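You operate a simulated robot arm through the tools that you are given. There is no shell and no other tool. Be economical: measure what you need, move in short steps, check, and stop when the job is done.

You are at the controls of a simulated two-armed robot. One attempt, no reset.

Task
Put the keyboard cover back over the grey cart's keys, push the tray in and lock the cart.
Fine: switch the cart off first.

It is judged by the outcome, as a careful person would: the job done as asked, and still so three seconds after it is handed in. It fails if anything else is knocked over, pushed out of place, dropped, spilled or broken. A push-on lid holds only when it is set on centred and level and pressed home; a screw cap is set on level and turned clockwise until tight.

Robot
Two 7-joint arms with two-finger parallel grippers on one trunk, on a base that drives. Base frame: it is fixed to the floor where the robot stands at the start and does not move with it; the origin is under the middle of the robot, x ahead of it, y to its left, z up. Units: mm, rad, N and s.
The left shoulder is at the start at [50, 168, 1182], the right one opposite. With the tool pointing down near the work surface each hand reaches from about 100 to 360 mm from the robot's upright axis, wherever it stands, measured 20 degrees to its own side. Places, roughly: fault slider one [400, 200, 1200]; fault slider two [1000, 200, 1200]; grey cart [700, 200, 800]; grey cart brake pedal [800, -200, 200]; grey cart lock tab [700, -100, 1000]; grey cart power button [500, -100, 1000]; inside of the keyboard tray [700, -200, 800]; keyboard tray [700, -200, 800]; lower cable hook [400, 200, 500]; monitor latch [400, 200, 1600]; pattern knob [600, -100, 1000]; post switch [-100, 1000, 1000]; upper cable hook [400, 200, 800]; yellow tester switch [900, 0, 1100]. Payload 1.57 kg a hand.
Tool frame (each hand has its own): the origin (TCP) lies between the finger pads and is the grasp point; the fingertips stand 30 mm ahead of it; z points along the fingers, y is the line along which they close. The gripper opens to 80 mm. The fingers are 17 mm wide and 12 mm thick; the gripper's body (40 by 82 mm) begins 80 mm behind the TCP.
Orientation is told as [roll, pitch, yaw] about the base's x, y, z axes, in that order, counted from this pose: with the fingers straight down and closing along the base's y, the tool's x points along the base's -x, its y along +y and its z along -z.

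Tools
- The arms move only by the tool drive_tool. It takes "left_steps", "right_steps" or both (then of equal length, played together; a hand with none holds still); each is a list of rows, each a list of 7 numbers: the shift along the tool's x, y, z in units of 150 mm (1.0 is 150 mm), then the turn, a rotation vector about the tool's x, y, z in units of 60 degrees (1.0 is 60 degrees), then the opening in per cent of the stroke, from 0 (shut) to 100 (fully open). In form: [[dx, dy, dz, wx, wy, wz, hand], ...]. A call has 1 to 8 rows; each row is the pose to reach, as a shift and turn from the pose commanded when the call began, along the tool's axes at that moment. A call with a number of a shift or a turn outside -1 to 1 is refused whole. Each row takes 0.2 s and may step no farther than 50 mm and 0.15 rad from the row before; otherwise, or with a gripper value out of range, the whole call is refused. Where a pose cannot be reached the arm comes as near as it can. A force on the tool above 90 N (or 10 N above the force at the start of the call, whichever is more), or a blocked arm, ends the call early, and 0.2 s more pass. Each finger travels about 45 mm/s and halts on what it meets, pressing with about 32 N; the grip force reading is that of the motor and also rises with nothing between the fingers. The clock runs only during rows and for 0.2 s after the last one: add rows that repeat a pose to give the fingers time. The reply holds the time, the measured pose of the TCP, the force on the tool along the base axes, the opening and the grip force, in the units named above and with some noise, with the torque about the TCP (base axes, N m) and any sound that the robot's microphone picked up.
- Cameras (640 x 400 px; columns grow to the right, rows downward): "scene" is now at [120.4, 17.9, 1394]; the picture's right is [0.23, -0.97, 0.00], its down [-0.58, -0.14, -0.80] and it looks along [0.78, 0.18, -0.59] (base axes); focal length 214 px, centre (320, 200). "left" rides on the left gripper at [72, 7, -122] in its tool frame; the picture's right is [-0.09, 1.00, 0.00], its down [-0.84, -0.08, -0.54] and it looks along [-0.54, -0.05, 0.84] (tool axes); focal length 238 px, centre (320, 200). "right" rides on the right gripper at [72, -7, -122] in its tool frame; the picture's right is [0.09, 1.00, 0.00], its down [-0.84, 0.08, -0.54] and it looks along [-0.54, 0.05, 0.84] (tool axes); focal length 238 px, centre (320, 200). There is no depth. A picture from a camera that has moved, and an enlarged one, comes with that camera's place and axes in the base frame and with its lens. The place of the scene camera against the robot may be out by one fixed shift of up to 12 mm in any direction.
- grab_frame(camera): a new picture of that camera. The clock stands still meanwhile.
- slide_trunk(by): slides the trunk up (or, below 0, down) by that many mm; the arms and the scene camera ride with it, the base frame stays. It gives what a move gives, with no picture.
- roll_base(legs): drives the robot by 1 to 6 legs, each [ahead, left, turn to the left] in mm, mm and rad, along the robot's own axes; the way and the turn of a leg run together, so that a leg with both is an arc; at most 1500 mm and 3.142 rad a leg. The arms and the cameras ride along, it lands a little off, and it stops where it bumps. It gives what a move gives.
- aim_head(pan, tilt): turns the head with the scene camera to pan (to the left, within 1.396 rad either way) and tilt (down, from -0.506 to 1.204), counted from straight ahead of the robot. It gives what a move gives.
- inspect(camera, box): a new picture of the part [left, top, right, bottom] of that camera's present view, enlarged. The clock stands still meanwhile.
- job_done(): hands the job in; it is judged then, once.

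Go step by step. Nothing tells you exact positions but the pictures and the camera data: compare them with the known pose of the tool, close in by small moves and look again before you grip or let go. The budget is 120 turns and 92 pictures, counting those below and the enlarged ones. Unless the task says otherwise, let go and move clear before handing in, and close with one line.

The tools are called after "Request:" by a JSON object that holds its "api" and its "payload". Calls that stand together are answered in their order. drive_tool: Moves the arms, as the interface text tells. Its arguments: {"type":"object","properties":{"left_steps":{"type":"array","items":{"type":"array","items":{"type":"number"}}},"right_steps":{"type":"array","items":{"type":"array","items":{"type":"number"}}}},"required":[]} The other tools are called the same way: slide_trunk (by) slides the trunk up or down; roll_base (legs) drives the base; aim_head (pan, tilt) turns the head that bears the scene camera; grab_frame (camera) takes a picture; inspect (camera, box) takes an enlarged picture of a part of a camera's view; job_done () hands the job in.

At the start:

```text
clock: 0.0
left_ee_pos: [507.1, 257.8, 1000.6]
left_orientation: [0.0, 0.002, 0.001]
left_contact_force: [-0.2, 0.5, -0.3]
left_ft_torque: [0.0, -0.01, -0.02]
left_gripper_width: 80.0
left_grasp_force: 0.0
right_ee_pos: [324.9, -126.2, 1305.0]
right_orientation: [0.004, 0.001, 0.002]
right_contact_force: [0.8, 0.5, -0.1]
right_ft_torque: [0.0, -0.02, 0.02]
right_gripper_width: 80.0
right_grasp_force: 0.1
trunk travel left (down, up): [-350.0, 93.0]
robot x, y, heading: [0.2, -0.5, 0.002]
head pan, tilt: [0.23, 0.637]
```

scene: 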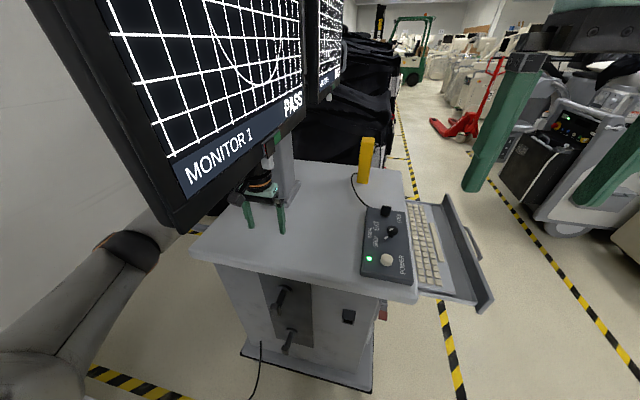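
right: 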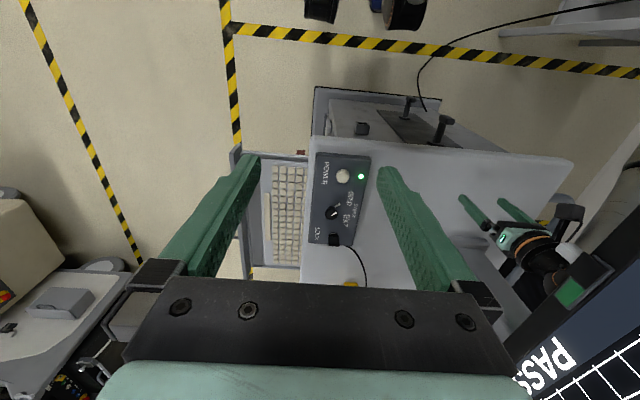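
left: 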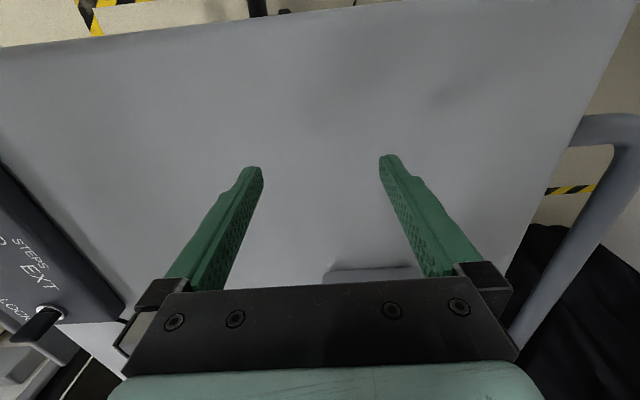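

I see the grey cart with its panel (power, knob, lock) and the keyboard tray pulled out to the right side. I don't see the cover yet, so I'll look closer at the panel and look around.

Request:
{"api": "inspect", "payload": {"camera": "scene", "box": [320, 130, 520, 330]}}

Request:
{"api": "inspect", "payload": {"camera": "right", "box": [220, 70, 460, 290]}}

Request:
{"api": "aim_head", "payload": {"pan": -0.5, "tilt": 0.8}}

Request:
{"api": "grab_frame", "payload": {"camera": "scene"}}

```text
2.00 times, centred on (420, 230) of scene
camera zoom: at [120.4, 17.9, 1394.0], right [0.23, -0.97, 0.0], down [-0.58, -0.14, -0.8], along [0.78, 0.18, -0.59], focal length 429 px, centre (120, 140)
```

zoom: 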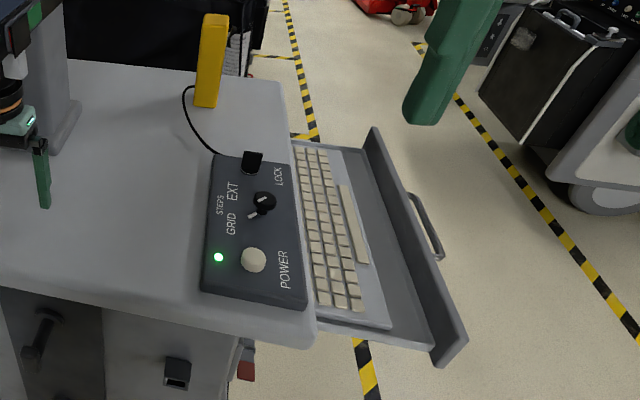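

```text
1.82 times, centred on (340, 180) of right
camera zoom: at [252.2, -133.9, 1426.4], right [-0.09, 1.0, 0.0], down [0.84, 0.08, 0.54], along [0.54, 0.05, -0.84], focal length 433 px, centre (284, 236)
```

zoom: 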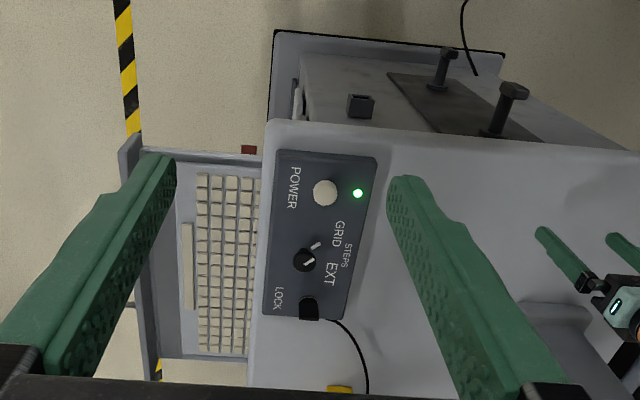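

```text
clock: 1.1
left_ee_pos: [506.3, 259.9, 999.4]
left_orientation: [0.001, 0.001, 0.0]
left_contact_force: [0.3, -0.1, -0.5]
left_ft_torque: [0.02, 0.0, 0.01]
left_gripper_width: 80.1
left_grasp_force: 0.0
right_ee_pos: [324.8, -124.8, 1304.5]
right_orientation: [0.002, 0.0, 0.003]
right_contact_force: [-0.4, -0.4, -0.3]
right_ft_torque: [0.03, -0.01, 0.01]
right_gripper_width: 80.1
right_grasp_force: 0.0
trunk travel left (down, up): [-350.0, 93.0]
robot x, y, heading: [-2.6, 1.1, 0.003]
head pan, tilt: [-0.499, 0.799]
```

```text
86 pictures are left
camera scene: at [106.4, -40.6, 1380.3], right [-0.48, -0.88, 0.0], down [-0.63, 0.34, -0.7], along [0.61, -0.33, -0.72], focal length 214 px, centre (320, 200)
```

scene: 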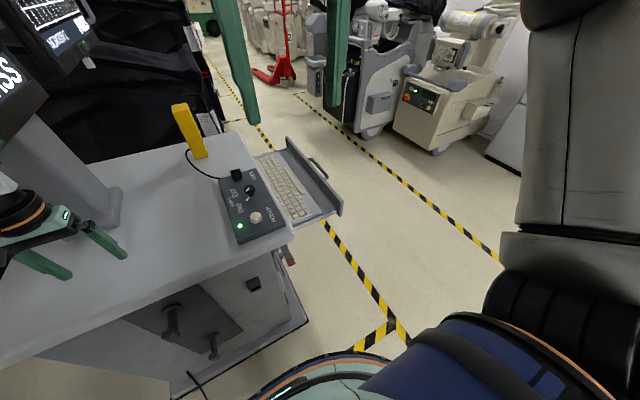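

No cover yet; I'll look around to the left and right.

Request:
{"api": "aim_head", "payload": {"pan": 1.3, "tilt": 0.6}}

Request:
{"api": "grab_frame", "payload": {"camera": "scene"}}

Request:
{"api": "aim_head", "payload": {"pan": -1.3, "tilt": 0.6}}

Request:
{"api": "grab_frame", "payload": {"camera": "scene"}}

```text
clock: 2.9
left_ee_pos: [506.4, 258.1, 999.8]
left_orientation: [-0.001, 0.0, 0.0]
left_contact_force: [0.1, 0.6, -0.5]
left_ft_torque: [0.01, 0.0, 0.0]
left_gripper_width: 80.5
left_grasp_force: 0.0
right_ee_pos: [324.5, -126.0, 1305.2]
right_orientation: [0.003, 0.0, 0.002]
right_contact_force: [0.1, 0.3, 0.1]
right_ft_torque: [0.0, -0.02, -0.01]
right_gripper_width: 79.9
right_grasp_force: 0.0
trunk travel left (down, up): [-350.0, 93.0]
robot x, y, heading: [-1.3, -2.3, -0.004]
head pan, tilt: [1.3, 0.6]
```

```text
85 pictures are left
camera scene: at [59.2, 83.2, 1397.2], right [0.96, -0.27, 0.0], down [-0.15, -0.54, -0.83], along [0.22, 0.8, -0.56], focal length 214 px, centre (320, 200)
```

scene: 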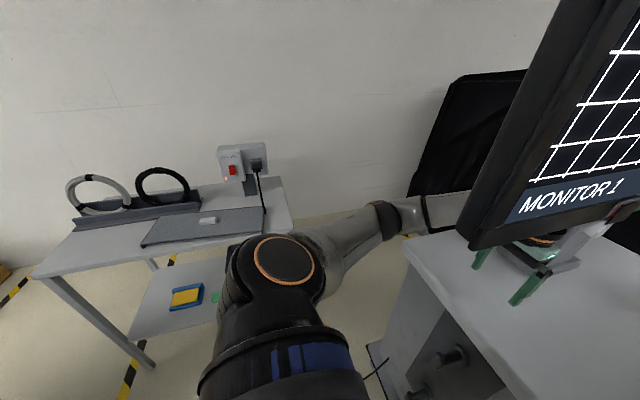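

```text
clock: 5.2
left_ee_pos: [506.6, 258.1, 999.2]
left_orientation: [0.0, -0.001, -0.001]
left_contact_force: [-0.5, -0.7, 0.0]
left_ft_torque: [0.02, -0.02, 0.01]
left_gripper_width: 80.1
left_grasp_force: 0.1
right_ee_pos: [323.7, -124.9, 1305.6]
right_orientation: [0.002, -0.001, 0.001]
right_contact_force: [0.3, -0.5, 0.4]
right_ft_torque: [0.01, -0.01, -0.04]
right_gripper_width: 79.9
right_grasp_force: 0.0
trunk travel left (down, up): [-350.0, 93.0]
robot x, y, heading: [0.5, -0.8, -0.003]
head pan, tilt: [-1.3, 0.6]
```

```text
84 pictures are left
camera scene: at [59.1, -87.2, 1397.2], right [-0.96, -0.27, 0.0], down [-0.15, 0.54, -0.83], along [0.22, -0.8, -0.56], focal length 214 px, centre (320, 200)
```

scene: 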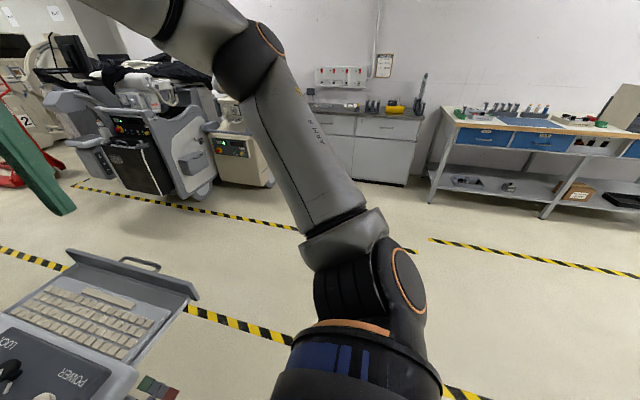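

On the left there's a side table holding a flat grey plate with a knob, which is likely the cover. I'll zoom in.

Request:
{"api": "aim_head", "payload": {"pan": 1.396, "tilt": 0.6}}

Request:
{"api": "inspect", "payload": {"camera": "scene", "box": [60, 120, 340, 340]}}

```text
clock: 7.6
left_ee_pos: [506.9, 258.3, 999.4]
left_orientation: [-0.001, -0.002, 0.001]
left_contact_force: [0.4, -0.3, -0.4]
left_ft_torque: [0.02, 0.03, 0.01]
left_gripper_width: 80.1
left_grasp_force: 0.0
right_ee_pos: [324.4, -124.8, 1304.6]
right_orientation: [0.002, 0.001, 0.002]
right_contact_force: [0.1, 0.1, -0.2]
right_ft_torque: [-0.02, 0.02, -0.02]
right_gripper_width: 80.2
right_grasp_force: 0.1
trunk travel left (down, up): [-350.0, 93.0]
robot x, y, heading: [-0.6, -1.2, 0.004]
head pan, tilt: [1.396, 0.6]
```

```text
1.82 times, centred on (200, 230) of scene
camera zoom: at [50.9, 85.0, 1397.2], right [0.98, -0.17, 0.0], down [-0.1, -0.56, -0.83], along [0.14, 0.81, -0.56], focal length 390 px, centre (538, 146)
```

zoom: 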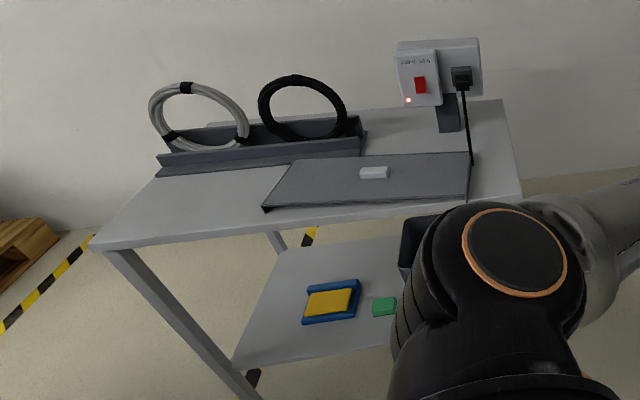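

The cover is on the side table near [-190, 815, ~860], with a grip block on top. First I'll switch the cart off: triangulation puts the power button at about [476, -65, 979], so I move the right hand above it with the fingers shut.

Request:
{"api": "drive_tool", "payload": {"right_steps": [[-0.16, 0.067, 0.25, 0, 0, 0, 0], [-0.33, 0.133, 0.5, 0, 0, 0, 0], [-0.5, 0.2, 0.75, 0, 0, 0, 0], [-0.67, 0.267, 0.93, 0, 0, 0, 0], [-0.67, 0.267, 0.93, 0, 0, 0, 0]]}}

Request:
{"api": "drive_tool", "payload": {"right_steps": [[-0.17, 0.067, 0.25, 0, 0, 0, 0], [-0.34, 0.133, 0.45, 0, 0, 0, 0], [-0.34, 0.133, 0.45, 0, 0, 0, 0]]}}

Request:
{"api": "aim_head", "payload": {"pan": -0.1, "tilt": 0.8}}

Request:
{"api": "grab_frame", "payload": {"camera": "right"}}

Request:
{"api": "grab_frame", "payload": {"camera": "scene"}}

```text
clock: 8.8
left_ee_pos: [505.7, 257.8, 1000.3]
left_orientation: [0.0, 0.0, 0.001]
left_contact_force: [0.0, 0.2, -0.1]
left_ft_torque: [0.0, 0.02, 0.03]
left_gripper_width: 80.0
left_grasp_force: 0.0
right_ee_pos: [422.4, -85.5, 1161.2]
right_orientation: [0.001, 0.0, 0.001]
right_contact_force: [0.8, 0.1, -0.3]
right_ft_torque: [0.02, 0.01, -0.01]
right_gripper_width: 0.1
right_grasp_force: 14.7
trunk travel left (down, up): [-350.0, 93.0]
robot x, y, heading: [1.3, -2.1, 0.001]
head pan, tilt: [1.396, 0.6]
```

```text
clock: 9.6
left_ee_pos: [507.6, 256.7, 1001.3]
left_orientation: [0.0, 0.0, 0.0]
left_contact_force: [0.2, -1.3, -0.7]
left_ft_torque: [-0.01, -0.06, 0.0]
left_gripper_width: 79.8
left_grasp_force: 0.0
right_ee_pos: [475.7, -67.3, 1097.2]
right_orientation: [0.002, -0.001, 0.002]
right_contact_force: [1.1, -0.3, 0.0]
right_ft_torque: [0.02, 0.0, 0.0]
right_gripper_width: 0.2
right_grasp_force: 21.1
trunk travel left (down, up): [-350.0, 93.0]
robot x, y, heading: [4.1, -0.7, -0.003]
head pan, tilt: [1.396, 0.6]
```

```text
clock: 11.2
left_ee_pos: [506.1, 258.0, 999.4]
left_orientation: [0.001, 0.0, 0.001]
left_contact_force: [0.1, 0.6, 0.3]
left_ft_torque: [-0.01, 0.0, -0.01]
left_gripper_width: 80.0
left_grasp_force: 0.0
right_ee_pos: [476.1, -67.3, 1096.6]
right_orientation: [0.001, 0.0, 0.001]
right_contact_force: [-0.5, -0.1, -0.7]
right_ft_torque: [0.01, 0.0, 0.01]
right_gripper_width: 0.1
right_grasp_force: 21.4
trunk travel left (down, up): [-350.0, 93.0]
robot x, y, heading: [0.0, 1.1, 0.001]
head pan, tilt: [-0.099, 0.799]
```

```text
82 pictures are left
camera right: at [403.6, -75.2, 1218.8], right [-0.09, 1.0, 0.0], down [0.84, 0.08, 0.54], along [0.54, 0.05, -0.84], focal length 238 px, centre (320, 200)
```

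right: 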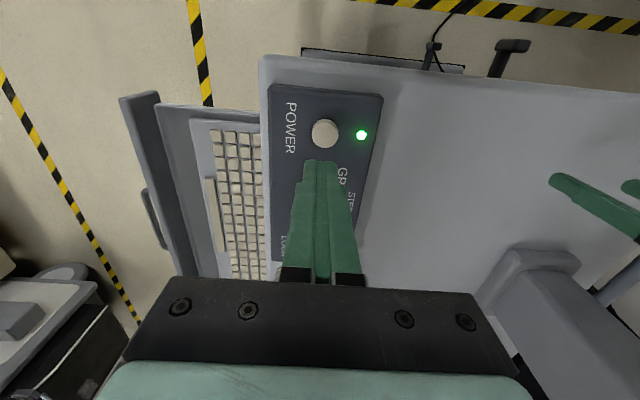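

```text
81 pictures are left
camera scene: at [115.8, -10.0, 1380.3], right [-0.1, -1.0, 0.0], down [-0.71, 0.07, -0.7], along [0.69, -0.07, -0.72], focal length 214 px, centre (320, 200)
```

scene: 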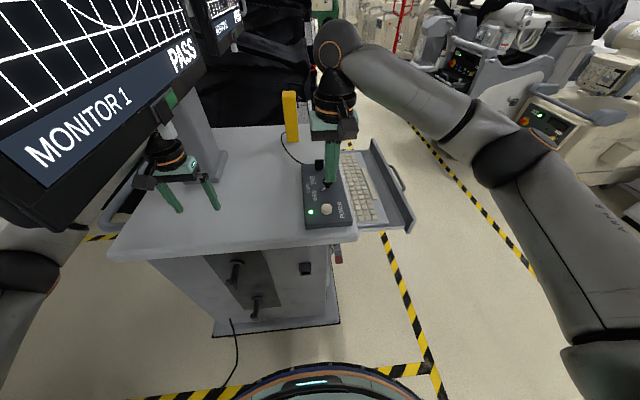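

Button confirmed at about [476, -63.5, 980]. I'll lower the closed fingers onto it in small steps.

Request:
{"api": "drive_tool", "payload": {"right_steps": [[0, 0.023, 0.25, 0, 0, 0, 0], [0, 0.023, 0.48, 0, 0, 0, 0], [0, 0.023, 0.54, 0, 0, 0, 0], [0, 0.023, 0.565, 0, 0, 0, 0], [0, 0.023, 0.58, 0, 0, 0, 0], [0, 0.023, 0.595, 0, 0, 0, 0]]}}

Request:
{"api": "grab_frame", "payload": {"camera": "right"}}

```text
clock: 12.6
left_ee_pos: [505.9, 258.3, 999.4]
left_orientation: [-0.001, -0.001, 0.001]
left_contact_force: [-0.5, -0.3, 0.2]
left_ft_torque: [-0.02, -0.01, -0.01]
left_gripper_width: 80.0
left_grasp_force: 0.0
right_ee_pos: [475.3, -61.2, 1010.2]
right_orientation: [0.002, -0.001, 0.002]
right_contact_force: [0.1, -0.5, -0.2]
right_ft_torque: [0.0, 0.02, 0.01]
right_gripper_width: 0.2
right_grasp_force: 21.0
trunk travel left (down, up): [-350.0, 93.0]
robot x, y, heading: [1.7, 0.2, 0.004]
head pan, tilt: [-0.099, 0.799]
```

```text
80 pictures are left
camera right: at [403.1, -69.6, 1131.7], right [-0.09, 1.0, 0.0], down [0.84, 0.08, 0.54], along [0.54, 0.05, -0.84], focal length 238 px, centre (320, 200)
```

right: 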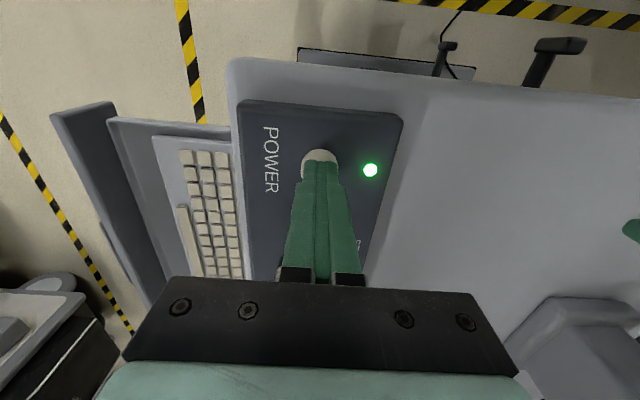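

The fingertips are right above the button with no contact yet. I'll press a few mm further.

Request:
{"api": "drive_tool", "payload": {"right_steps": [[0, 0, 0.02, 0, 0, 0, 0], [0, 0, 0.035, 0, 0, 0, 0], [0, 0, 0.05, 0, 0, 0, 0]]}}

Request:
{"api": "inspect", "payload": {"camera": "right", "box": [220, 80, 440, 220]}}

```text
clock: 13.4
left_ee_pos: [505.8, 258.6, 999.2]
left_orientation: [0.0, -0.002, 0.001]
left_contact_force: [0.7, 0.5, -1.8]
left_ft_torque: [-0.04, 0.01, -0.01]
left_gripper_width: 80.1
left_grasp_force: 0.0
right_ee_pos: [476.6, -62.4, 1003.9]
right_orientation: [0.003, 0.0, 0.001]
right_contact_force: [-1.1, -0.2, 3.4]
right_ft_torque: [0.04, 0.05, 0.0]
right_gripper_width: 0.0
right_grasp_force: 21.4
trunk travel left (down, up): [-350.0, 93.0]
robot x, y, heading: [-2.7, -1.7, -0.002]
head pan, tilt: [-0.099, 0.799]
heard: click
```

```text
2.86 times, centred on (330, 150) of right
camera zoom: at [403.7, -70.3, 1124.1], right [-0.09, 1.0, 0.0], down [0.84, 0.08, 0.54], along [0.54, 0.05, -0.84], focal length 681 px, centre (291, 343)
```

zoom: 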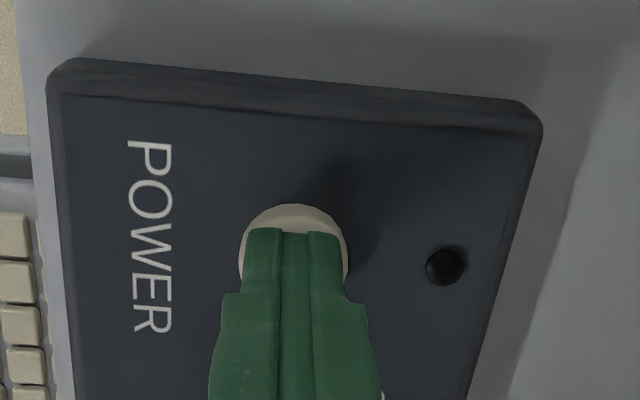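

Click heard and the LED is out. I raise the hand straight up, move it back to clear, and check that everything is off.

Request:
{"api": "drive_tool", "payload": {"right_steps": [[0, 0, -0.2, 0, 0, 0, 0], [0, 0, -0.5, 0, 0, 0, 0], [0, 0, -0.8, 0, 0, 0, 0], [0.2, 0, -1.0, 0, 0, 0, 0], [0.5, -0.1, -1.0, 0, 0, 0, 0]]}}

Request:
{"api": "grab_frame", "payload": {"camera": "scene"}}

Request:
{"api": "inspect", "payload": {"camera": "scene", "box": [270, 90, 430, 240]}}

```text
clock: 14.6
left_ee_pos: [506.2, 257.2, 1000.4]
left_orientation: [0.002, -0.001, -0.001]
left_contact_force: [0.1, -0.5, 0.4]
left_ft_torque: [0.05, 0.02, 0.03]
left_gripper_width: 79.7
left_grasp_force: 0.0
right_ee_pos: [399.3, -77.8, 1149.7]
right_orientation: [0.001, -0.002, 0.002]
right_contact_force: [0.2, 0.1, 0.1]
right_ft_torque: [-0.02, -0.03, -0.02]
right_gripper_width: 0.1
right_grasp_force: 21.7
trunk travel left (down, up): [-350.0, 93.0]
robot x, y, heading: [-1.8, -0.3, -0.001]
head pan, tilt: [-0.099, 0.799]
```

```text
78 pictures are left
camera scene: at [115.4, -10.6, 1380.4], right [-0.1, -1.0, 0.0], down [-0.71, 0.07, -0.7], along [0.69, -0.07, -0.72], focal length 214 px, centre (320, 200)
```

scene: 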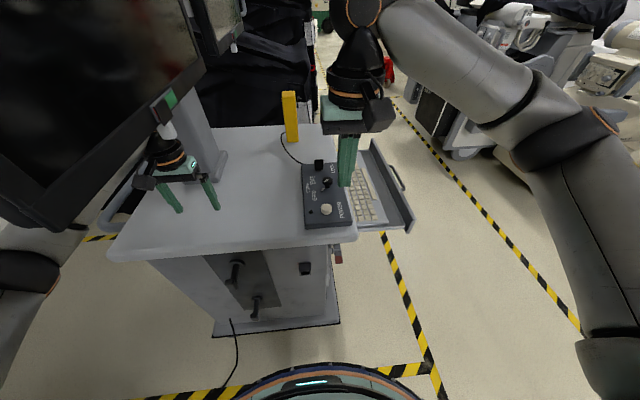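

```text
2.67 times, centred on (350, 165) of scene
camera zoom: at [115.4, -10.6, 1380.4], right [-0.1, -1.0, 0.0], down [-0.71, 0.07, -0.7], along [0.69, -0.07, -0.72], focal length 572 px, centre (240, 293)
```

zoom: 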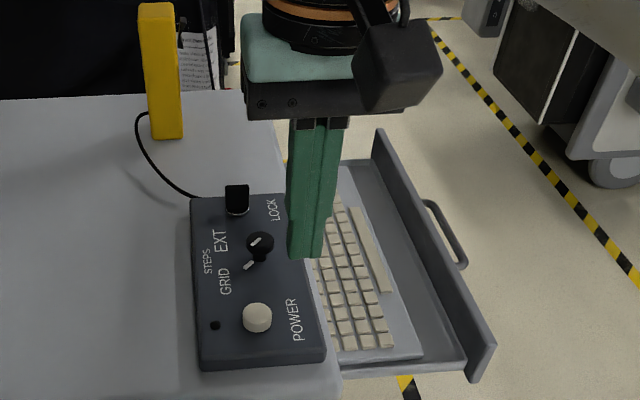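

The cart is off (LED and monitors dark). The monitor runs along x above the left hand, so I'll back the base straight out to free it and then look towards the table and behind.

Request:
{"api": "roll_base", "payload": {"legs": [[-300, 0, 0]]}}

Request:
{"api": "aim_head", "payload": {"pan": 0.8, "tilt": 0.75}}

Request:
{"api": "grab_frame", "payload": {"camera": "scene"}}

```text
clock: 16.7
left_ee_pos: [200.7, 257.6, 1000.8]
left_orientation: [-0.001, 0.001, -0.003]
left_contact_force: [-0.6, 0.0, 1.5]
left_ft_torque: [-0.01, -0.01, 0.0]
left_gripper_width: 80.1
left_grasp_force: 0.0
right_ee_pos: [93.8, -79.2, 1149.7]
right_orientation: [0.001, -0.001, -0.003]
right_contact_force: [-0.9, 0.1, 0.3]
right_ft_torque: [0.02, -0.03, -0.02]
right_gripper_width: 0.0
right_grasp_force: 21.2
trunk travel left (down, up): [-350.0, 93.0]
robot x, y, heading: [-305.5, -0.0, -0.006]
head pan, tilt: [-0.099, 0.799]
```

```text
clock: 17.9
left_ee_pos: [201.5, 256.7, 1000.9]
left_orientation: [0.001, 0.0, -0.005]
left_contact_force: [0.1, 0.3, 0.0]
left_ft_torque: [-0.02, 0.0, 0.0]
left_gripper_width: 79.9
left_grasp_force: 0.0
right_ee_pos: [94.0, -78.7, 1150.0]
right_orientation: [0.002, 0.002, -0.001]
right_contact_force: [0.6, -0.2, -0.5]
right_ft_torque: [0.02, -0.02, 0.0]
right_gripper_width: 0.0
right_grasp_force: 21.7
trunk travel left (down, up): [-350.0, 93.0]
robot x, y, heading: [-307.8, 2.7, -0.001]
head pan, tilt: [0.799, 0.75]
```

```text
76 pictures are left
camera scene: at [-213.4, 57.6, 1384.3], right [0.71, -0.7, 0.0], down [-0.48, -0.49, -0.73], along [0.51, 0.52, -0.68], focal length 214 px, centre (320, 200)
```

scene: 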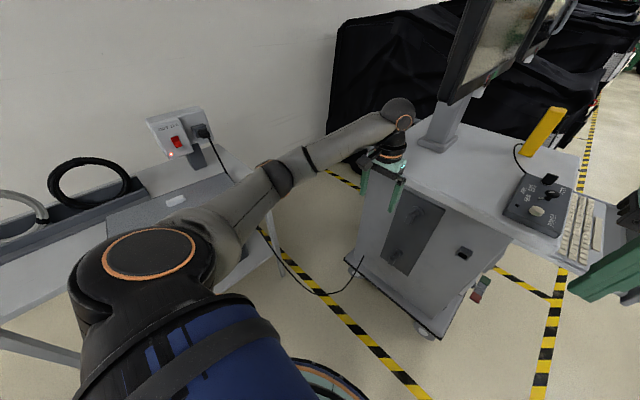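

A clear view: the cord runs from the switch post off the right end of the table to the cart. I'll turn left on the spot to face the table.

Request:
{"api": "roll_base", "payload": {"legs": [[0, 0, 0.785], [0, 0, 0.785]]}}

Request:
{"api": "aim_head", "payload": {"pan": 0.0, "tilt": 0.75}}

Request:
{"api": "grab_frame", "payload": {"camera": "scene"}}

```text
clock: 22.4
left_ee_pos: [-561.9, 509.5, 999.6]
left_orientation: [0.0, -0.001, 1.564]
left_contact_force: [-0.1, 0.1, 0.3]
left_ft_torque: [0.02, -0.03, -0.03]
left_gripper_width: 80.0
left_grasp_force: 0.0
right_ee_pos: [-227.2, 401.9, 1148.6]
right_orientation: [0.001, 0.002, 1.565]
right_contact_force: [0.3, -0.3, -0.2]
right_ft_torque: [0.03, -0.02, 0.02]
right_gripper_width: 0.0
right_grasp_force: 21.3
trunk travel left (down, up): [-350.0, 93.0]
robot x, y, heading: [-304.2, -1.6, 1.564]
head pan, tilt: [0.799, 0.75]
```

```text
clock: 23.5
left_ee_pos: [-561.7, 509.4, 999.6]
left_orientation: [-0.001, 0.0, 1.564]
left_contact_force: [-0.2, -0.4, 0.0]
left_ft_torque: [-0.02, 0.02, -0.01]
left_gripper_width: 80.1
left_grasp_force: 0.1
right_ee_pos: [-226.2, 400.8, 1148.9]
right_orientation: [0.001, 0.002, 1.567]
right_contact_force: [0.1, -0.4, 0.2]
right_ft_torque: [-0.02, 0.0, 0.05]
right_gripper_width: 0.2
right_grasp_force: 21.4
trunk travel left (down, up): [-350.0, 93.0]
robot x, y, heading: [-303.1, 3.5, 1.567]
head pan, tilt: [0.0, 0.75]
```

```text
75 pictures are left
camera scene: at [-310.7, 121.5, 1384.3], right [1.0, -0.01, 0.0], down [0.0, -0.68, -0.73], along [0.0, 0.73, -0.68], focal length 214 px, centre (320, 200)
```

scene: 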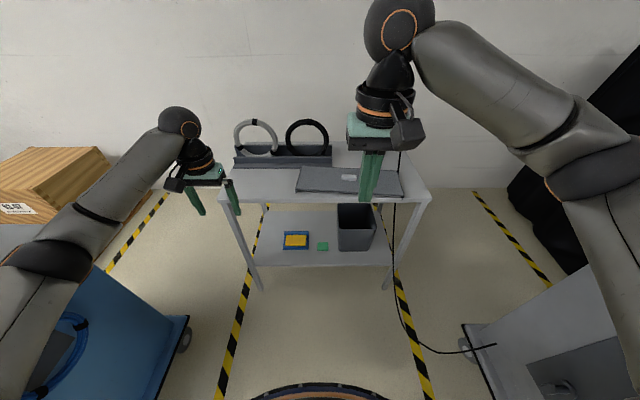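

The cord may lie across the cover's right end. I'll zoom in on the cover and check the blue cart on my left.

Request:
{"api": "inspect", "payload": {"camera": "scene", "box": [220, 110, 440, 260]}}

Request:
{"api": "grab_frame", "payload": {"camera": "right"}}

Request:
{"api": "grab_frame", "payload": {"camera": "left"}}

```text
2.67 times, centred on (330, 185) of scene
camera zoom: at [-310.7, 121.5, 1384.3], right [1.0, -0.01, 0.0], down [0.0, -0.68, -0.73], along [0.0, 0.73, -0.68], focal length 572 px, centre (293, 240)
```

zoom: 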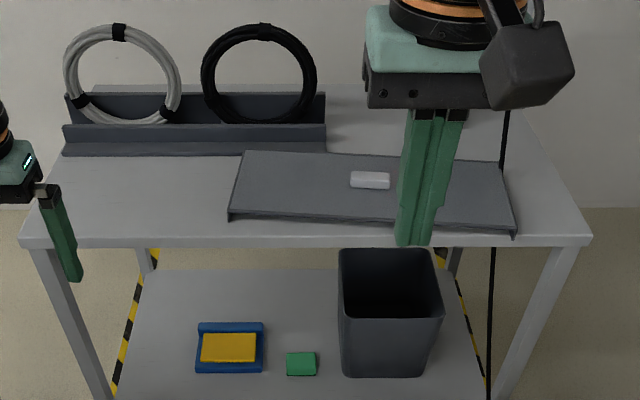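

```text
73 pictures are left
camera right: at [-219.6, 328.1, 1271.0], right [-1.0, -0.09, 0.0], down [-0.07, 0.84, 0.54], along [-0.05, 0.54, -0.84], focal length 238 px, centre (320, 200)
```

right: 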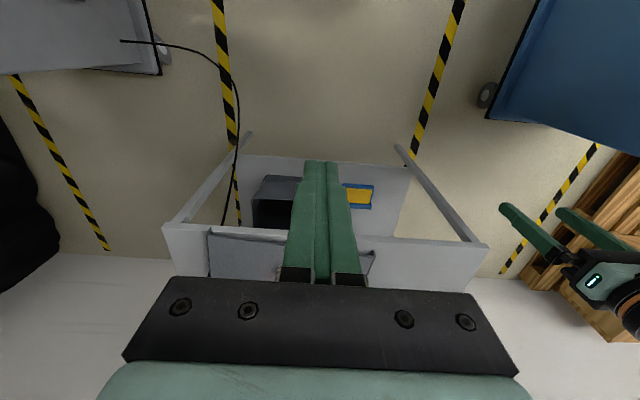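

```text
72 pictures are left
camera left: at [-569.6, 437.2, 1123.1], right [-1.0, 0.1, 0.0], down [0.08, 0.84, 0.54], along [0.05, 0.54, -0.84], focal length 238 px, centre (320, 200)
```

left: 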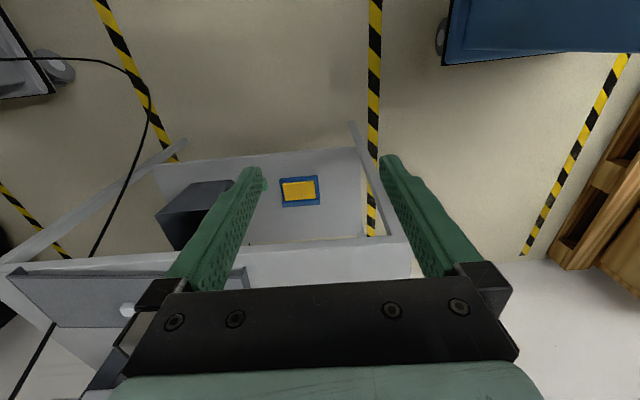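

The cover handle triangulates to about [-199, 787, 880]; the cover is ~400×150 mm, turned about -4.5°, and the cord passes under its right end. I'll open the right hand, drive forward 265 mm and look again.

Request:
{"api": "roll_base", "payload": {"legs": [[265, 0, 0]]}}

Request:
{"api": "drive_tool", "payload": {"right_steps": [[-0.1, -0.05, 0.1, 0, 0, 0, 30], [-0.2, -0.1, 0.2, 0, 0, 0, 60], [-0.35, -0.15, 0.4, 0, 0, 0, 100], [-0.5, -0.2, 0.6, 0, 0, 0, 100], [-0.5, -0.2, 0.6, 0, 0, 0, 100]]}}

Request:
{"api": "grab_frame", "payload": {"camera": "right"}}

Request:
{"api": "grab_frame", "payload": {"camera": "scene"}}

```text
clock: 25.4
left_ee_pos: [-557.1, 776.8, 999.8]
left_orientation: [0.0, 0.0, 1.557]
left_contact_force: [-0.2, 0.2, -0.4]
left_ft_torque: [-0.04, 0.03, 0.01]
left_gripper_width: 80.1
left_grasp_force: 0.1
right_ee_pos: [-221.4, 667.2, 1148.3]
right_orientation: [0.0, 0.002, 1.56]
right_contact_force: [0.0, -0.9, 0.4]
right_ft_torque: [-0.03, 0.05, -0.02]
right_gripper_width: 0.2
right_grasp_force: 21.5
trunk travel left (down, up): [-350.0, 93.0]
robot x, y, heading: [-300.9, 266.9, 1.556]
head pan, tilt: [0.0, 0.75]
```

```text
clock: 26.6
left_ee_pos: [-555.7, 777.8, 999.8]
left_orientation: [0.001, 0.002, 1.56]
left_contact_force: [0.2, 0.3, 0.5]
left_ft_torque: [-0.02, 0.0, -0.02]
left_gripper_width: 80.0
left_grasp_force: 0.1
right_ee_pos: [-190.9, 739.7, 1059.1]
right_orientation: [0.003, -0.001, 1.561]
right_contact_force: [-0.3, 0.4, -1.2]
right_ft_torque: [-0.01, 0.01, -0.02]
right_gripper_width: 79.9
right_grasp_force: 0.1
trunk travel left (down, up): [-350.0, 93.0]
robot x, y, heading: [-303.5, 267.9, 1.556]
head pan, tilt: [0.0, 0.75]
```

```text
71 pictures are left
camera right: at [-184.7, 666.6, 1179.6], right [-1.0, -0.08, 0.0], down [-0.07, 0.84, 0.54], along [-0.05, 0.54, -0.84], focal length 238 px, centre (320, 200)
```

right: 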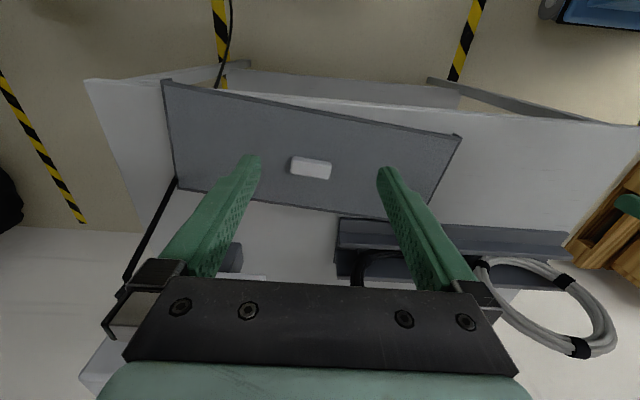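

```text
70 pictures are left
camera scene: at [-307.3, 387.7, 1384.4], right [1.0, -0.01, 0.0], down [-0.01, -0.68, -0.73], along [0.01, 0.73, -0.68], focal length 214 px, centre (320, 200)
```

scene: 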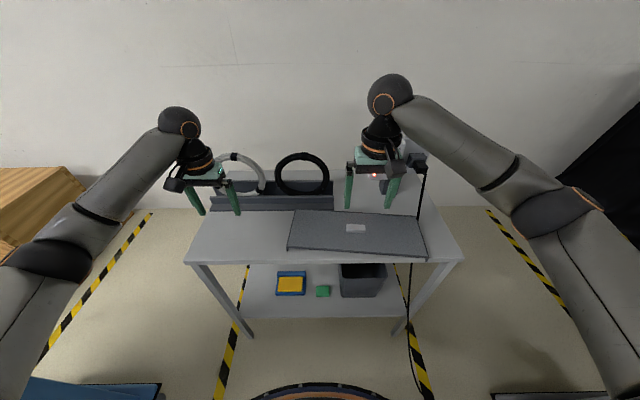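

The handle is at about [-186, 805, 880], turned about -5°. I'll move above it with that turn, tips ~25 mm above the block.

Request:
{"api": "drive_tool", "payload": {"right_steps": [[-0.15, -0.01, 0.2, 0, 0, 0.04, 100], [-0.3, -0.02, 0.4, 0, 0, 0.083, 100], [-0.433, -0.033, 0.6, 0, 0, 0.083, 100], [-0.433, -0.033, 0.827, 0, 0, 0.083, 100]]}}

Request:
{"api": "grab_frame", "payload": {"camera": "right"}}

Request:
{"api": "inspect", "payload": {"camera": "scene", "box": [280, 120, 440, 270]}}

```text
clock: 27.6
left_ee_pos: [-556.5, 775.3, 999.4]
left_orientation: [0.0, -0.001, 1.558]
left_contact_force: [-0.5, 0.0, -0.8]
left_ft_torque: [0.0, -0.03, 0.0]
left_gripper_width: 80.1
left_grasp_force: 0.0
right_ee_pos: [-185.3, 804.5, 936.5]
right_orientation: [0.0, 0.002, 1.474]
right_contact_force: [-0.3, 0.6, -1.1]
right_ft_torque: [0.0, -0.03, -0.02]
right_gripper_width: 79.8
right_grasp_force: 0.0
trunk travel left (down, up): [-350.0, 93.0]
robot x, y, heading: [-301.4, 264.6, 1.553]
head pan, tilt: [0.0, 0.75]
```

```text
69 pictures are left
camera right: at [-184.7, 731.2, 1057.1], right [-1.0, 0.01, 0.0], down [0.01, 0.84, 0.54], along [0.0, 0.54, -0.84], focal length 238 px, centre (320, 200)
```

right: 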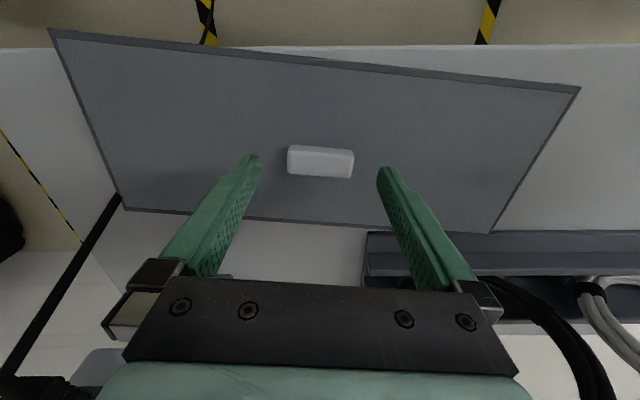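

```text
2.67 times, centred on (360, 195) of scene
camera zoom: at [-307.1, 387.9, 1384.4], right [1.0, -0.01, 0.0], down [-0.01, -0.68, -0.73], along [0.01, 0.73, -0.68], focal length 572 px, centre (213, 213)
```

zoom: 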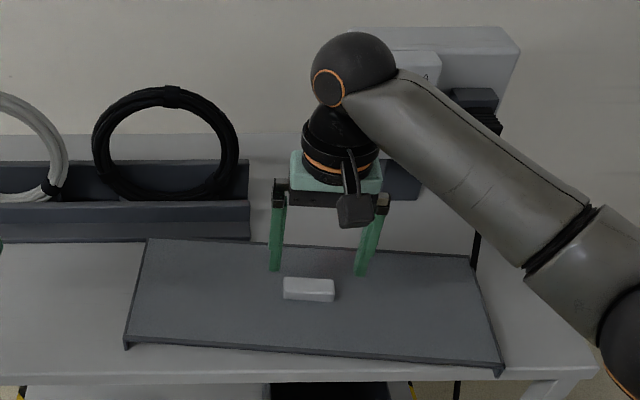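

The handle is centred between the fingers laterally and ~5 mm further ahead. I'll shift and lower 25 mm, then check.

Request:
{"api": "drive_tool", "payload": {"right_steps": [[-0.033, 0, 0.06, 0, 0, 0, 100], [-0.035, 0, 0.12, 0, 0, 0, 100], [-0.035, 0, 0.17, 0, 0, 0, 100]]}}

Request:
{"api": "grab_frame", "payload": {"camera": "right"}}

Request:
{"api": "inspect", "payload": {"camera": "scene", "box": [310, 170, 410, 250]}}

```text
clock: 28.4
left_ee_pos: [-556.3, 777.1, 1000.9]
left_orientation: [0.0, -0.001, 1.557]
left_contact_force: [-1.0, -0.4, -0.5]
left_ft_torque: [-0.02, 0.02, 0.01]
left_gripper_width: 79.9
left_grasp_force: 0.2
right_ee_pos: [-185.9, 811.6, 910.5]
right_orientation: [0.002, 0.0, 1.475]
right_contact_force: [-0.9, 0.2, 0.4]
right_ft_torque: [0.01, 0.0, 0.02]
right_gripper_width: 80.0
right_grasp_force: 0.1
trunk travel left (down, up): [-350.0, 93.0]
robot x, y, heading: [-305.1, 265.9, 1.562]
head pan, tilt: [0.0, 0.75]
```

```text
67 pictures are left
camera right: at [-185.9, 737.8, 1031.0], right [-1.0, 0.01, 0.0], down [0.01, 0.84, 0.54], along [0.0, 0.54, -0.84], focal length 238 px, centre (320, 200)
```

right: 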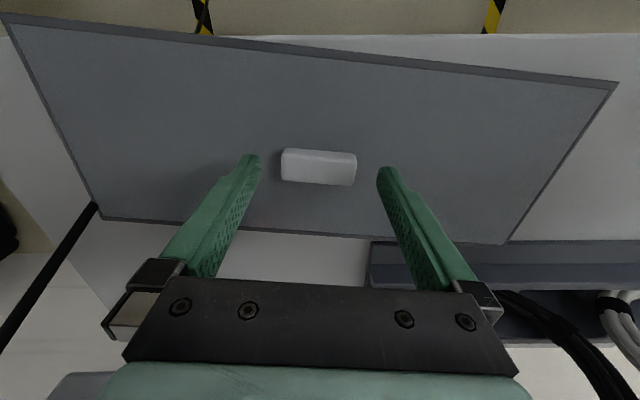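

```text
5.00 times, centred on (360, 210) of scene
camera zoom: at [-307.3, 387.9, 1384.3], right [1.0, -0.01, 0.0], down [-0.01, -0.68, -0.73], along [0.01, 0.73, -0.68], focal length 1072 px, centre (120, 150)
```

zoom: 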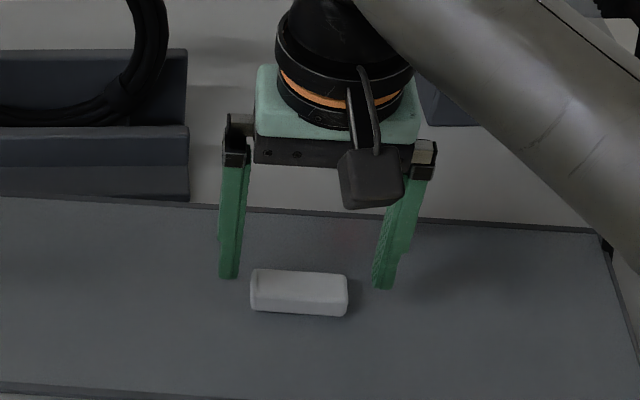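

The tips are at the level of the block's top and well placed. I'll lower gently until just above the plate.

Request:
{"api": "drive_tool", "payload": {"right_steps": [[0, 0, 0.03, 0, 0, 0, 100], [0, 0, 0.06, 0, 0, 0, 100], [0, 0, 0.08, 0, 0, 0, 100]]}}

Request:
{"api": "inspect", "payload": {"camera": "right", "box": [220, 110, 420, 235]}}

Request:
{"api": "inspect", "payload": {"camera": "scene", "box": [310, 170, 410, 250]}}

```text
clock: 29.2
left_ee_pos: [-556.0, 776.3, 999.6]
left_orientation: [-0.001, 0.001, 1.559]
left_contact_force: [0.2, 0.0, 0.6]
left_ft_torque: [-0.02, -0.02, -0.02]
left_gripper_width: 80.0
left_grasp_force: 0.1
right_ee_pos: [-185.7, 811.5, 898.2]
right_orientation: [0.001, 0.003, 1.473]
right_contact_force: [0.1, -0.4, -0.5]
right_ft_torque: [0.0, 0.01, 0.01]
right_gripper_width: 79.8
right_grasp_force: 0.1
trunk travel left (down, up): [-350.0, 93.0]
robot x, y, heading: [-304.4, 265.9, 1.557]
head pan, tilt: [0.0, 0.75]
```

```text
3.20 times, centred on (320, 172) of right
camera zoom: at [-185.4, 738.1, 1019.7], right [-1.0, 0.01, 0.0], down [0.01, 0.84, 0.54], along [0.0, 0.54, -0.84], focal length 763 px, centre (320, 288)
```

zoom: 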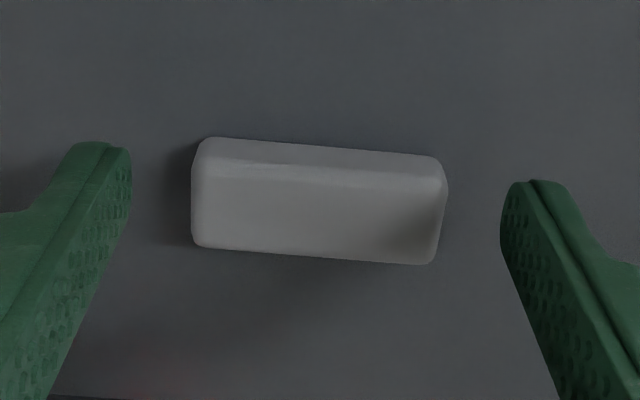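

```text
5.00 times, centred on (360, 210) of scene
camera zoom: at [-307.3, 387.9, 1384.3], right [1.0, -0.01, 0.0], down [-0.01, -0.68, -0.73], along [0.01, 0.73, -0.68], focal length 1072 px, centre (120, 150)
```

zoom: 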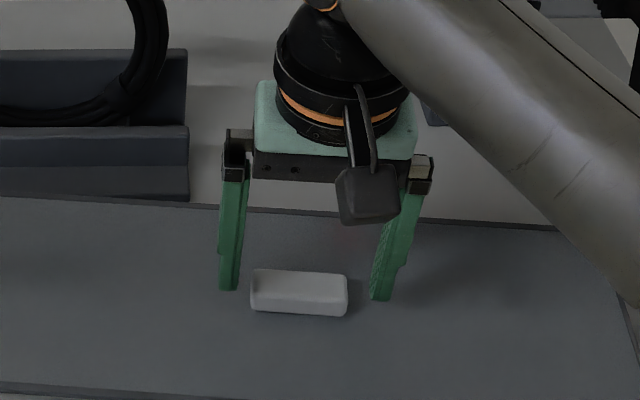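

The fingers line up with the handle. I'll lower another 4 mm, then close.

Request:
{"api": "drive_tool", "payload": {"right_steps": [[0, 0, 0.013, 0, 0, 0, 100], [0, 0, 0.027, 0, 0, 0, 100], [0, 0, 0.027, 0, 0, 0, 60], [0, 0, 0.027, 0, 0, 0, 30], [0, 0, 0.027, 0, 0, 0, 30], [0, 0, 0.027, 0, 0, 0, 30]]}}

Request:
{"api": "inspect", "payload": {"camera": "right", "box": [220, 110, 420, 235]}}

```text
clock: 30.6
left_ee_pos: [-556.5, 776.5, 999.4]
left_orientation: [-0.002, 0.001, 1.558]
left_contact_force: [0.7, -0.6, -0.3]
left_ft_torque: [0.01, 0.06, 0.02]
left_gripper_width: 80.1
left_grasp_force: 0.1
right_ee_pos: [-183.8, 812.4, 894.8]
right_orientation: [0.002, 0.002, 1.473]
right_contact_force: [0.3, -0.7, 0.3]
right_ft_torque: [0.02, 0.05, -0.01]
right_gripper_width: 23.8
right_grasp_force: 0.2
trunk travel left (down, up): [-350.0, 93.0]
robot x, y, heading: [-303.3, 266.4, 1.557]
head pan, tilt: [0.0, 0.75]
```

```text
3.20 times, centred on (320, 172) of right
camera zoom: at [-184.5, 738.6, 1016.0], right [-1.0, 0.01, 0.0], down [0.01, 0.84, 0.54], along [0.0, 0.54, -0.84], focal length 763 px, centre (320, 288)
```

zoom: 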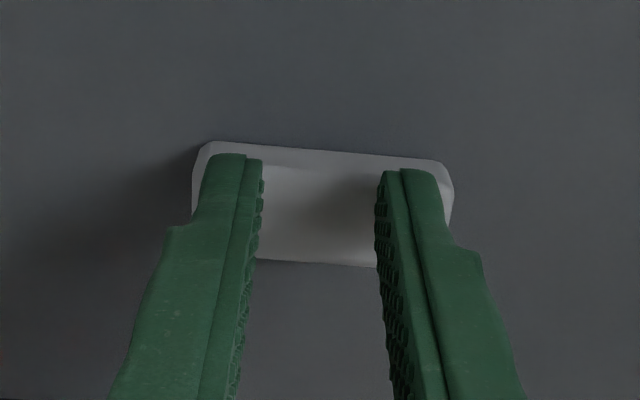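

The fingers closed above the block, so its top is lower than I took it. I'll reopen and descend gently, feeling for the plate.

Request:
{"api": "drive_tool", "payload": {"right_steps": [[0, 0, 0, 0, 0, 0, 100], [0, 0, 0, 0, 0, 0, 100], [-0.02, 0, 0, 0, 0, 0, 100], [-0.02, 0, 0.02, 0, 0, 0, 100], [-0.02, 0, 0.035, 0, 0, 0, 100], [-0.02, 0, 0.05, 0, 0, 0, 100], [-0.02, 0, 0.065, 0, 0, 0, 100]]}}

Request:
{"api": "inspect", "payload": {"camera": "right", "box": [220, 110, 420, 235]}}

Request:
{"api": "inspect", "payload": {"camera": "scene", "box": [310, 170, 410, 250]}}

```text
clock: 32.2
left_ee_pos: [-555.1, 777.5, 1000.0]
left_orientation: [0.002, 0.001, 1.558]
left_contact_force: [0.4, 0.0, 0.7]
left_ft_torque: [0.0, 0.0, -0.01]
left_gripper_width: 80.1
left_grasp_force: 0.0
right_ee_pos: [-184.6, 816.6, 884.5]
right_orientation: [0.001, 0.0, 1.472]
right_contact_force: [0.5, 0.2, 0.3]
right_ft_torque: [0.0, -0.02, -0.02]
right_gripper_width: 79.9
right_grasp_force: 0.0
trunk travel left (down, up): [-350.0, 93.0]
robot x, y, heading: [-307.7, 268.4, 1.559]
head pan, tilt: [0.0, 0.75]
```

```text
3.20 times, centred on (320, 172) of right
camera zoom: at [-185.0, 741.2, 1005.8], right [-1.0, 0.0, 0.0], down [0.0, 0.84, 0.54], along [0.0, 0.54, -0.84], focal length 763 px, centre (320, 288)
```

zoom: 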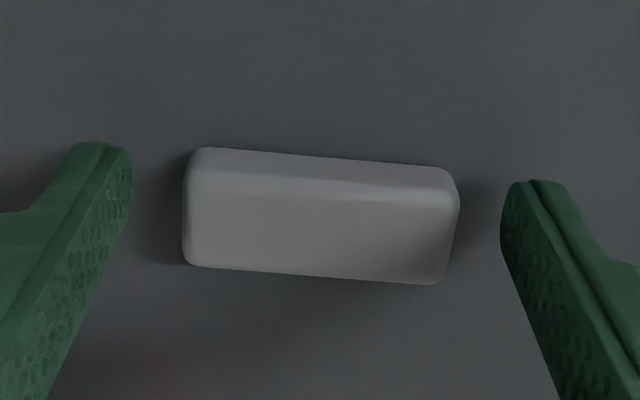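

```text
5.00 times, centred on (360, 210) of scene
camera zoom: at [-307.3, 387.9, 1384.3], right [1.0, -0.01, 0.0], down [-0.01, -0.68, -0.73], along [0.01, 0.73, -0.68], focal length 1072 px, centre (120, 150)
```

zoom: 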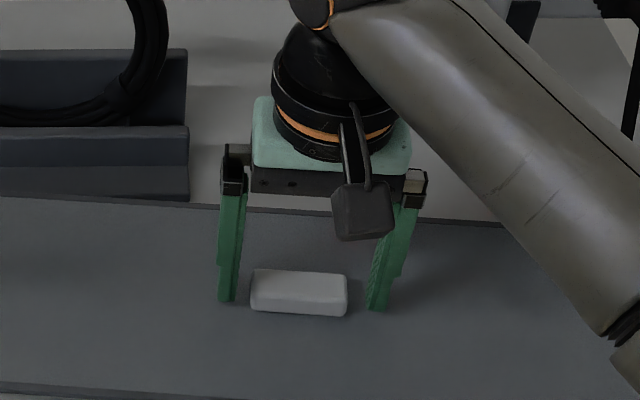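

Still free at tip height 854. I'll keep going down gently.

Request:
{"api": "drive_tool", "payload": {"right_steps": [[0, 0, 0.015, 0, 0, 0, 100], [0, 0, 0.03, 0, 0, 0, 100], [0, 0, 0.045, 0, 0, 0, 100], [0, 0, 0.06, 0, 0, 0, 100], [0, 0, 0.075, 0, 0, 0, 100]]}}

Request:
{"api": "inspect", "payload": {"camera": "right", "box": [220, 110, 420, 235]}}

Request:
{"api": "inspect", "payload": {"camera": "scene", "box": [310, 170, 410, 250]}}

```text
clock: 33.4
left_ee_pos: [-556.4, 776.1, 1001.5]
left_orientation: [-0.001, 0.0, 1.559]
left_contact_force: [0.1, -1.0, 0.3]
left_ft_torque: [-0.01, -0.01, 0.01]
left_gripper_width: 80.2
left_grasp_force: 0.2
right_ee_pos: [-185.4, 815.0, 873.6]
right_orientation: [0.001, -0.002, 1.473]
right_contact_force: [1.3, -3.6, 9.0]
right_ft_torque: [-0.13, -0.46, -0.07]
right_gripper_width: 80.0
right_grasp_force: 0.1
trunk travel left (down, up): [-350.0, 93.0]
robot x, y, heading: [-304.4, 270.1, 1.561]
head pan, tilt: [0.0, 0.75]
```

```text
3.20 times, centred on (320, 172) of right
camera zoom: at [-184.9, 740.1, 995.3], right [-1.0, 0.01, 0.0], down [0.01, 0.84, 0.54], along [0.0, 0.54, -0.84], focal length 763 px, centre (320, 288)
```

zoom: 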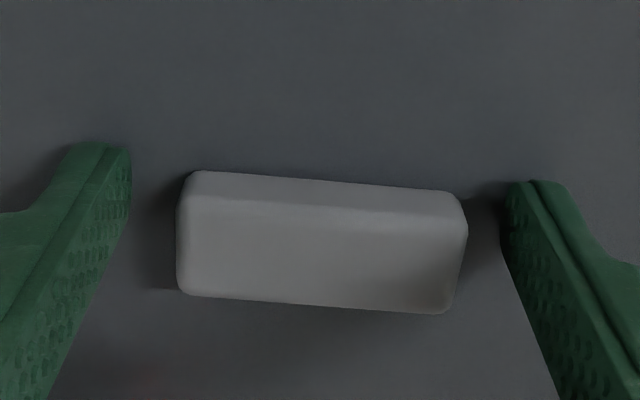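

```text
5.00 times, centred on (360, 210) of scene
camera zoom: at [-307.4, 386.6, 1384.7], right [1.0, -0.01, 0.0], down [-0.01, -0.68, -0.73], along [0.01, 0.73, -0.68], focal length 1072 px, centre (120, 150)
```

zoom: 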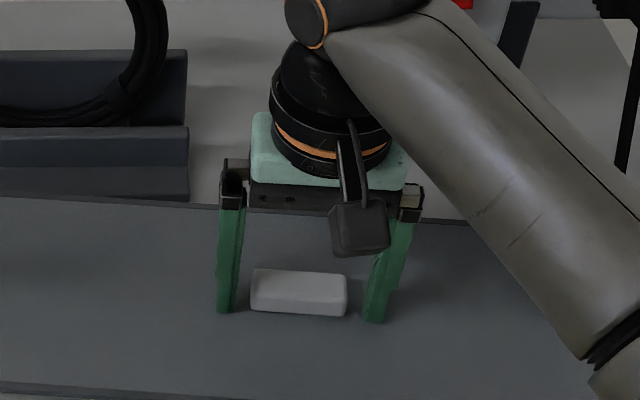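

Contact with the plate at tip height ~844. I'll raise 2 mm, shift 7 mm forward to centre on the block, and close on it.

Request:
{"api": "drive_tool", "payload": {"right_steps": [[0, 0, -0.02, 0, 0, 0, 100], [-0.045, 0, -0.02, 0, 0, 0, 100], [-0.045, 0, -0.02, 0, 0, 0, 60], [-0.045, 0, -0.02, 0, 0, 0, 30], [-0.045, 0, -0.02, 0, 0, 0, 30], [-0.045, 0, -0.02, 0, 0, 0, 30]]}}

Request:
{"api": "inspect", "payload": {"camera": "right", "box": [220, 110, 420, 235]}}

```text
clock: 34.8
left_ee_pos: [-555.4, 777.5, 998.3]
left_orientation: [-0.001, -0.001, 1.559]
left_contact_force: [-0.4, -0.1, 0.0]
left_ft_torque: [0.01, 0.01, 0.02]
left_gripper_width: 79.9
left_grasp_force: 0.1
right_ee_pos: [-183.7, 821.2, 873.9]
right_orientation: [0.002, 0.002, 1.473]
right_contact_force: [-0.1, -0.1, 0.2]
right_ft_torque: [0.01, -0.03, 0.01]
right_gripper_width: 59.4
right_grasp_force: 32.2
trunk travel left (down, up): [-350.0, 93.0]
robot x, y, heading: [-303.0, 268.0, 1.558]
head pan, tilt: [0.0, 0.75]
```

```text
3.20 times, centred on (320, 172) of right
camera zoom: at [-183.7, 747.4, 996.1], right [-1.0, 0.01, 0.0], down [0.01, 0.84, 0.54], along [0.0, 0.54, -0.84], focal length 763 px, centre (320, 288)
```

zoom: 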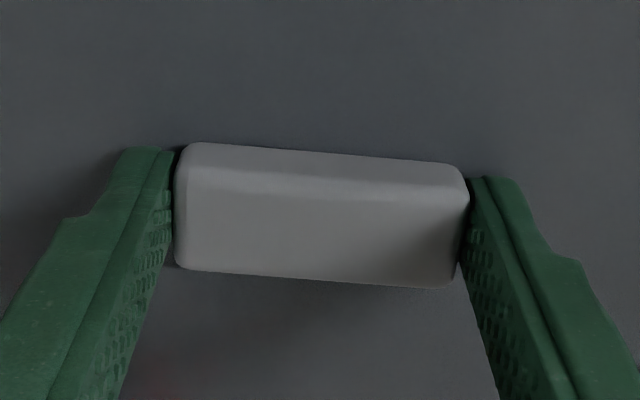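

Gripped (59.4 mm, 32 N). I'll lift slowly and check that the cord stays put.

Request:
{"api": "drive_tool", "payload": {"right_steps": [[0, 0, -0.03, 0, 0, 0, 30], [0, 0, -0.1, 0, 0, 0, 30], [0, 0, -0.25, 0, 0, 0, 30], [0, 0, -0.45, 0, 0, 0, 30], [0, 0, -0.65, 0, 0, 0, 30], [0, 0, -0.8, 0, 0, 0, 30]]}}

Request:
{"api": "grab_frame", "payload": {"camera": "scene"}}

Request:
{"api": "grab_frame", "payload": {"camera": "left"}}

```text
clock: 36.2
left_ee_pos: [-555.9, 776.4, 999.8]
left_orientation: [-0.001, 0.0, 1.559]
left_contact_force: [1.0, -0.4, -0.8]
left_ft_torque: [-0.01, -0.04, 0.0]
left_gripper_width: 80.0
left_grasp_force: 0.2
right_ee_pos: [-184.1, 823.2, 992.7]
right_orientation: [0.0, 0.004, 1.473]
right_contact_force: [0.3, 0.0, -0.8]
right_ft_torque: [0.0, 0.0, -0.01]
right_gripper_width: 59.3
right_grasp_force: 31.7
trunk travel left (down, up): [-350.0, 93.0]
robot x, y, heading: [-302.4, 266.5, 1.558]
head pan, tilt: [0.0, 0.75]
```

```text
57 pictures are left
camera scene: at [-307.3, 387.8, 1384.3], right [1.0, -0.01, 0.0], down [-0.01, -0.68, -0.73], along [0.01, 0.73, -0.68], focal length 214 px, centre (320, 200)
```

scene: 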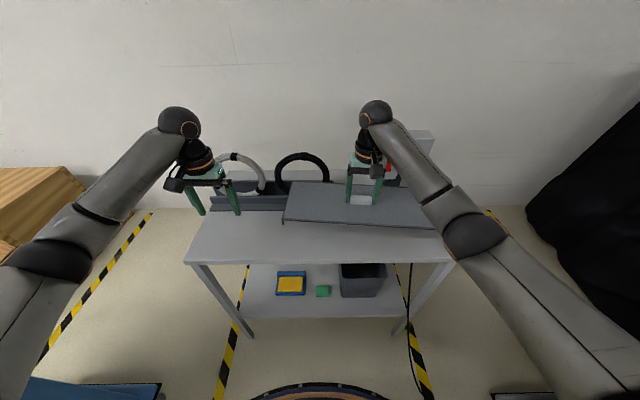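

```text
56 pictures are left
camera left: at [-564.5, 705.1, 1123.1], right [-0.99, 0.1, 0.0], down [0.09, 0.84, 0.54], along [0.06, 0.54, -0.84], focal length 238 px, centre (320, 200)
```

left: 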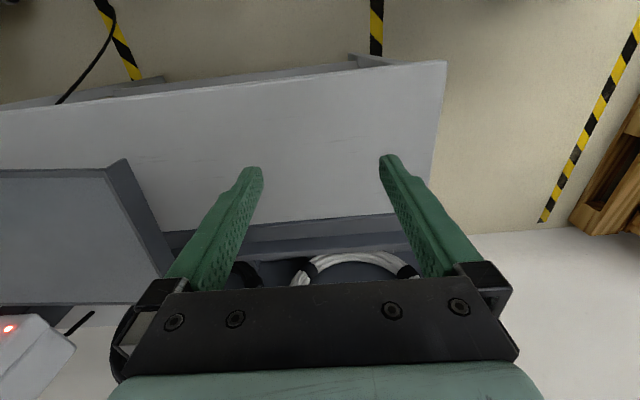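

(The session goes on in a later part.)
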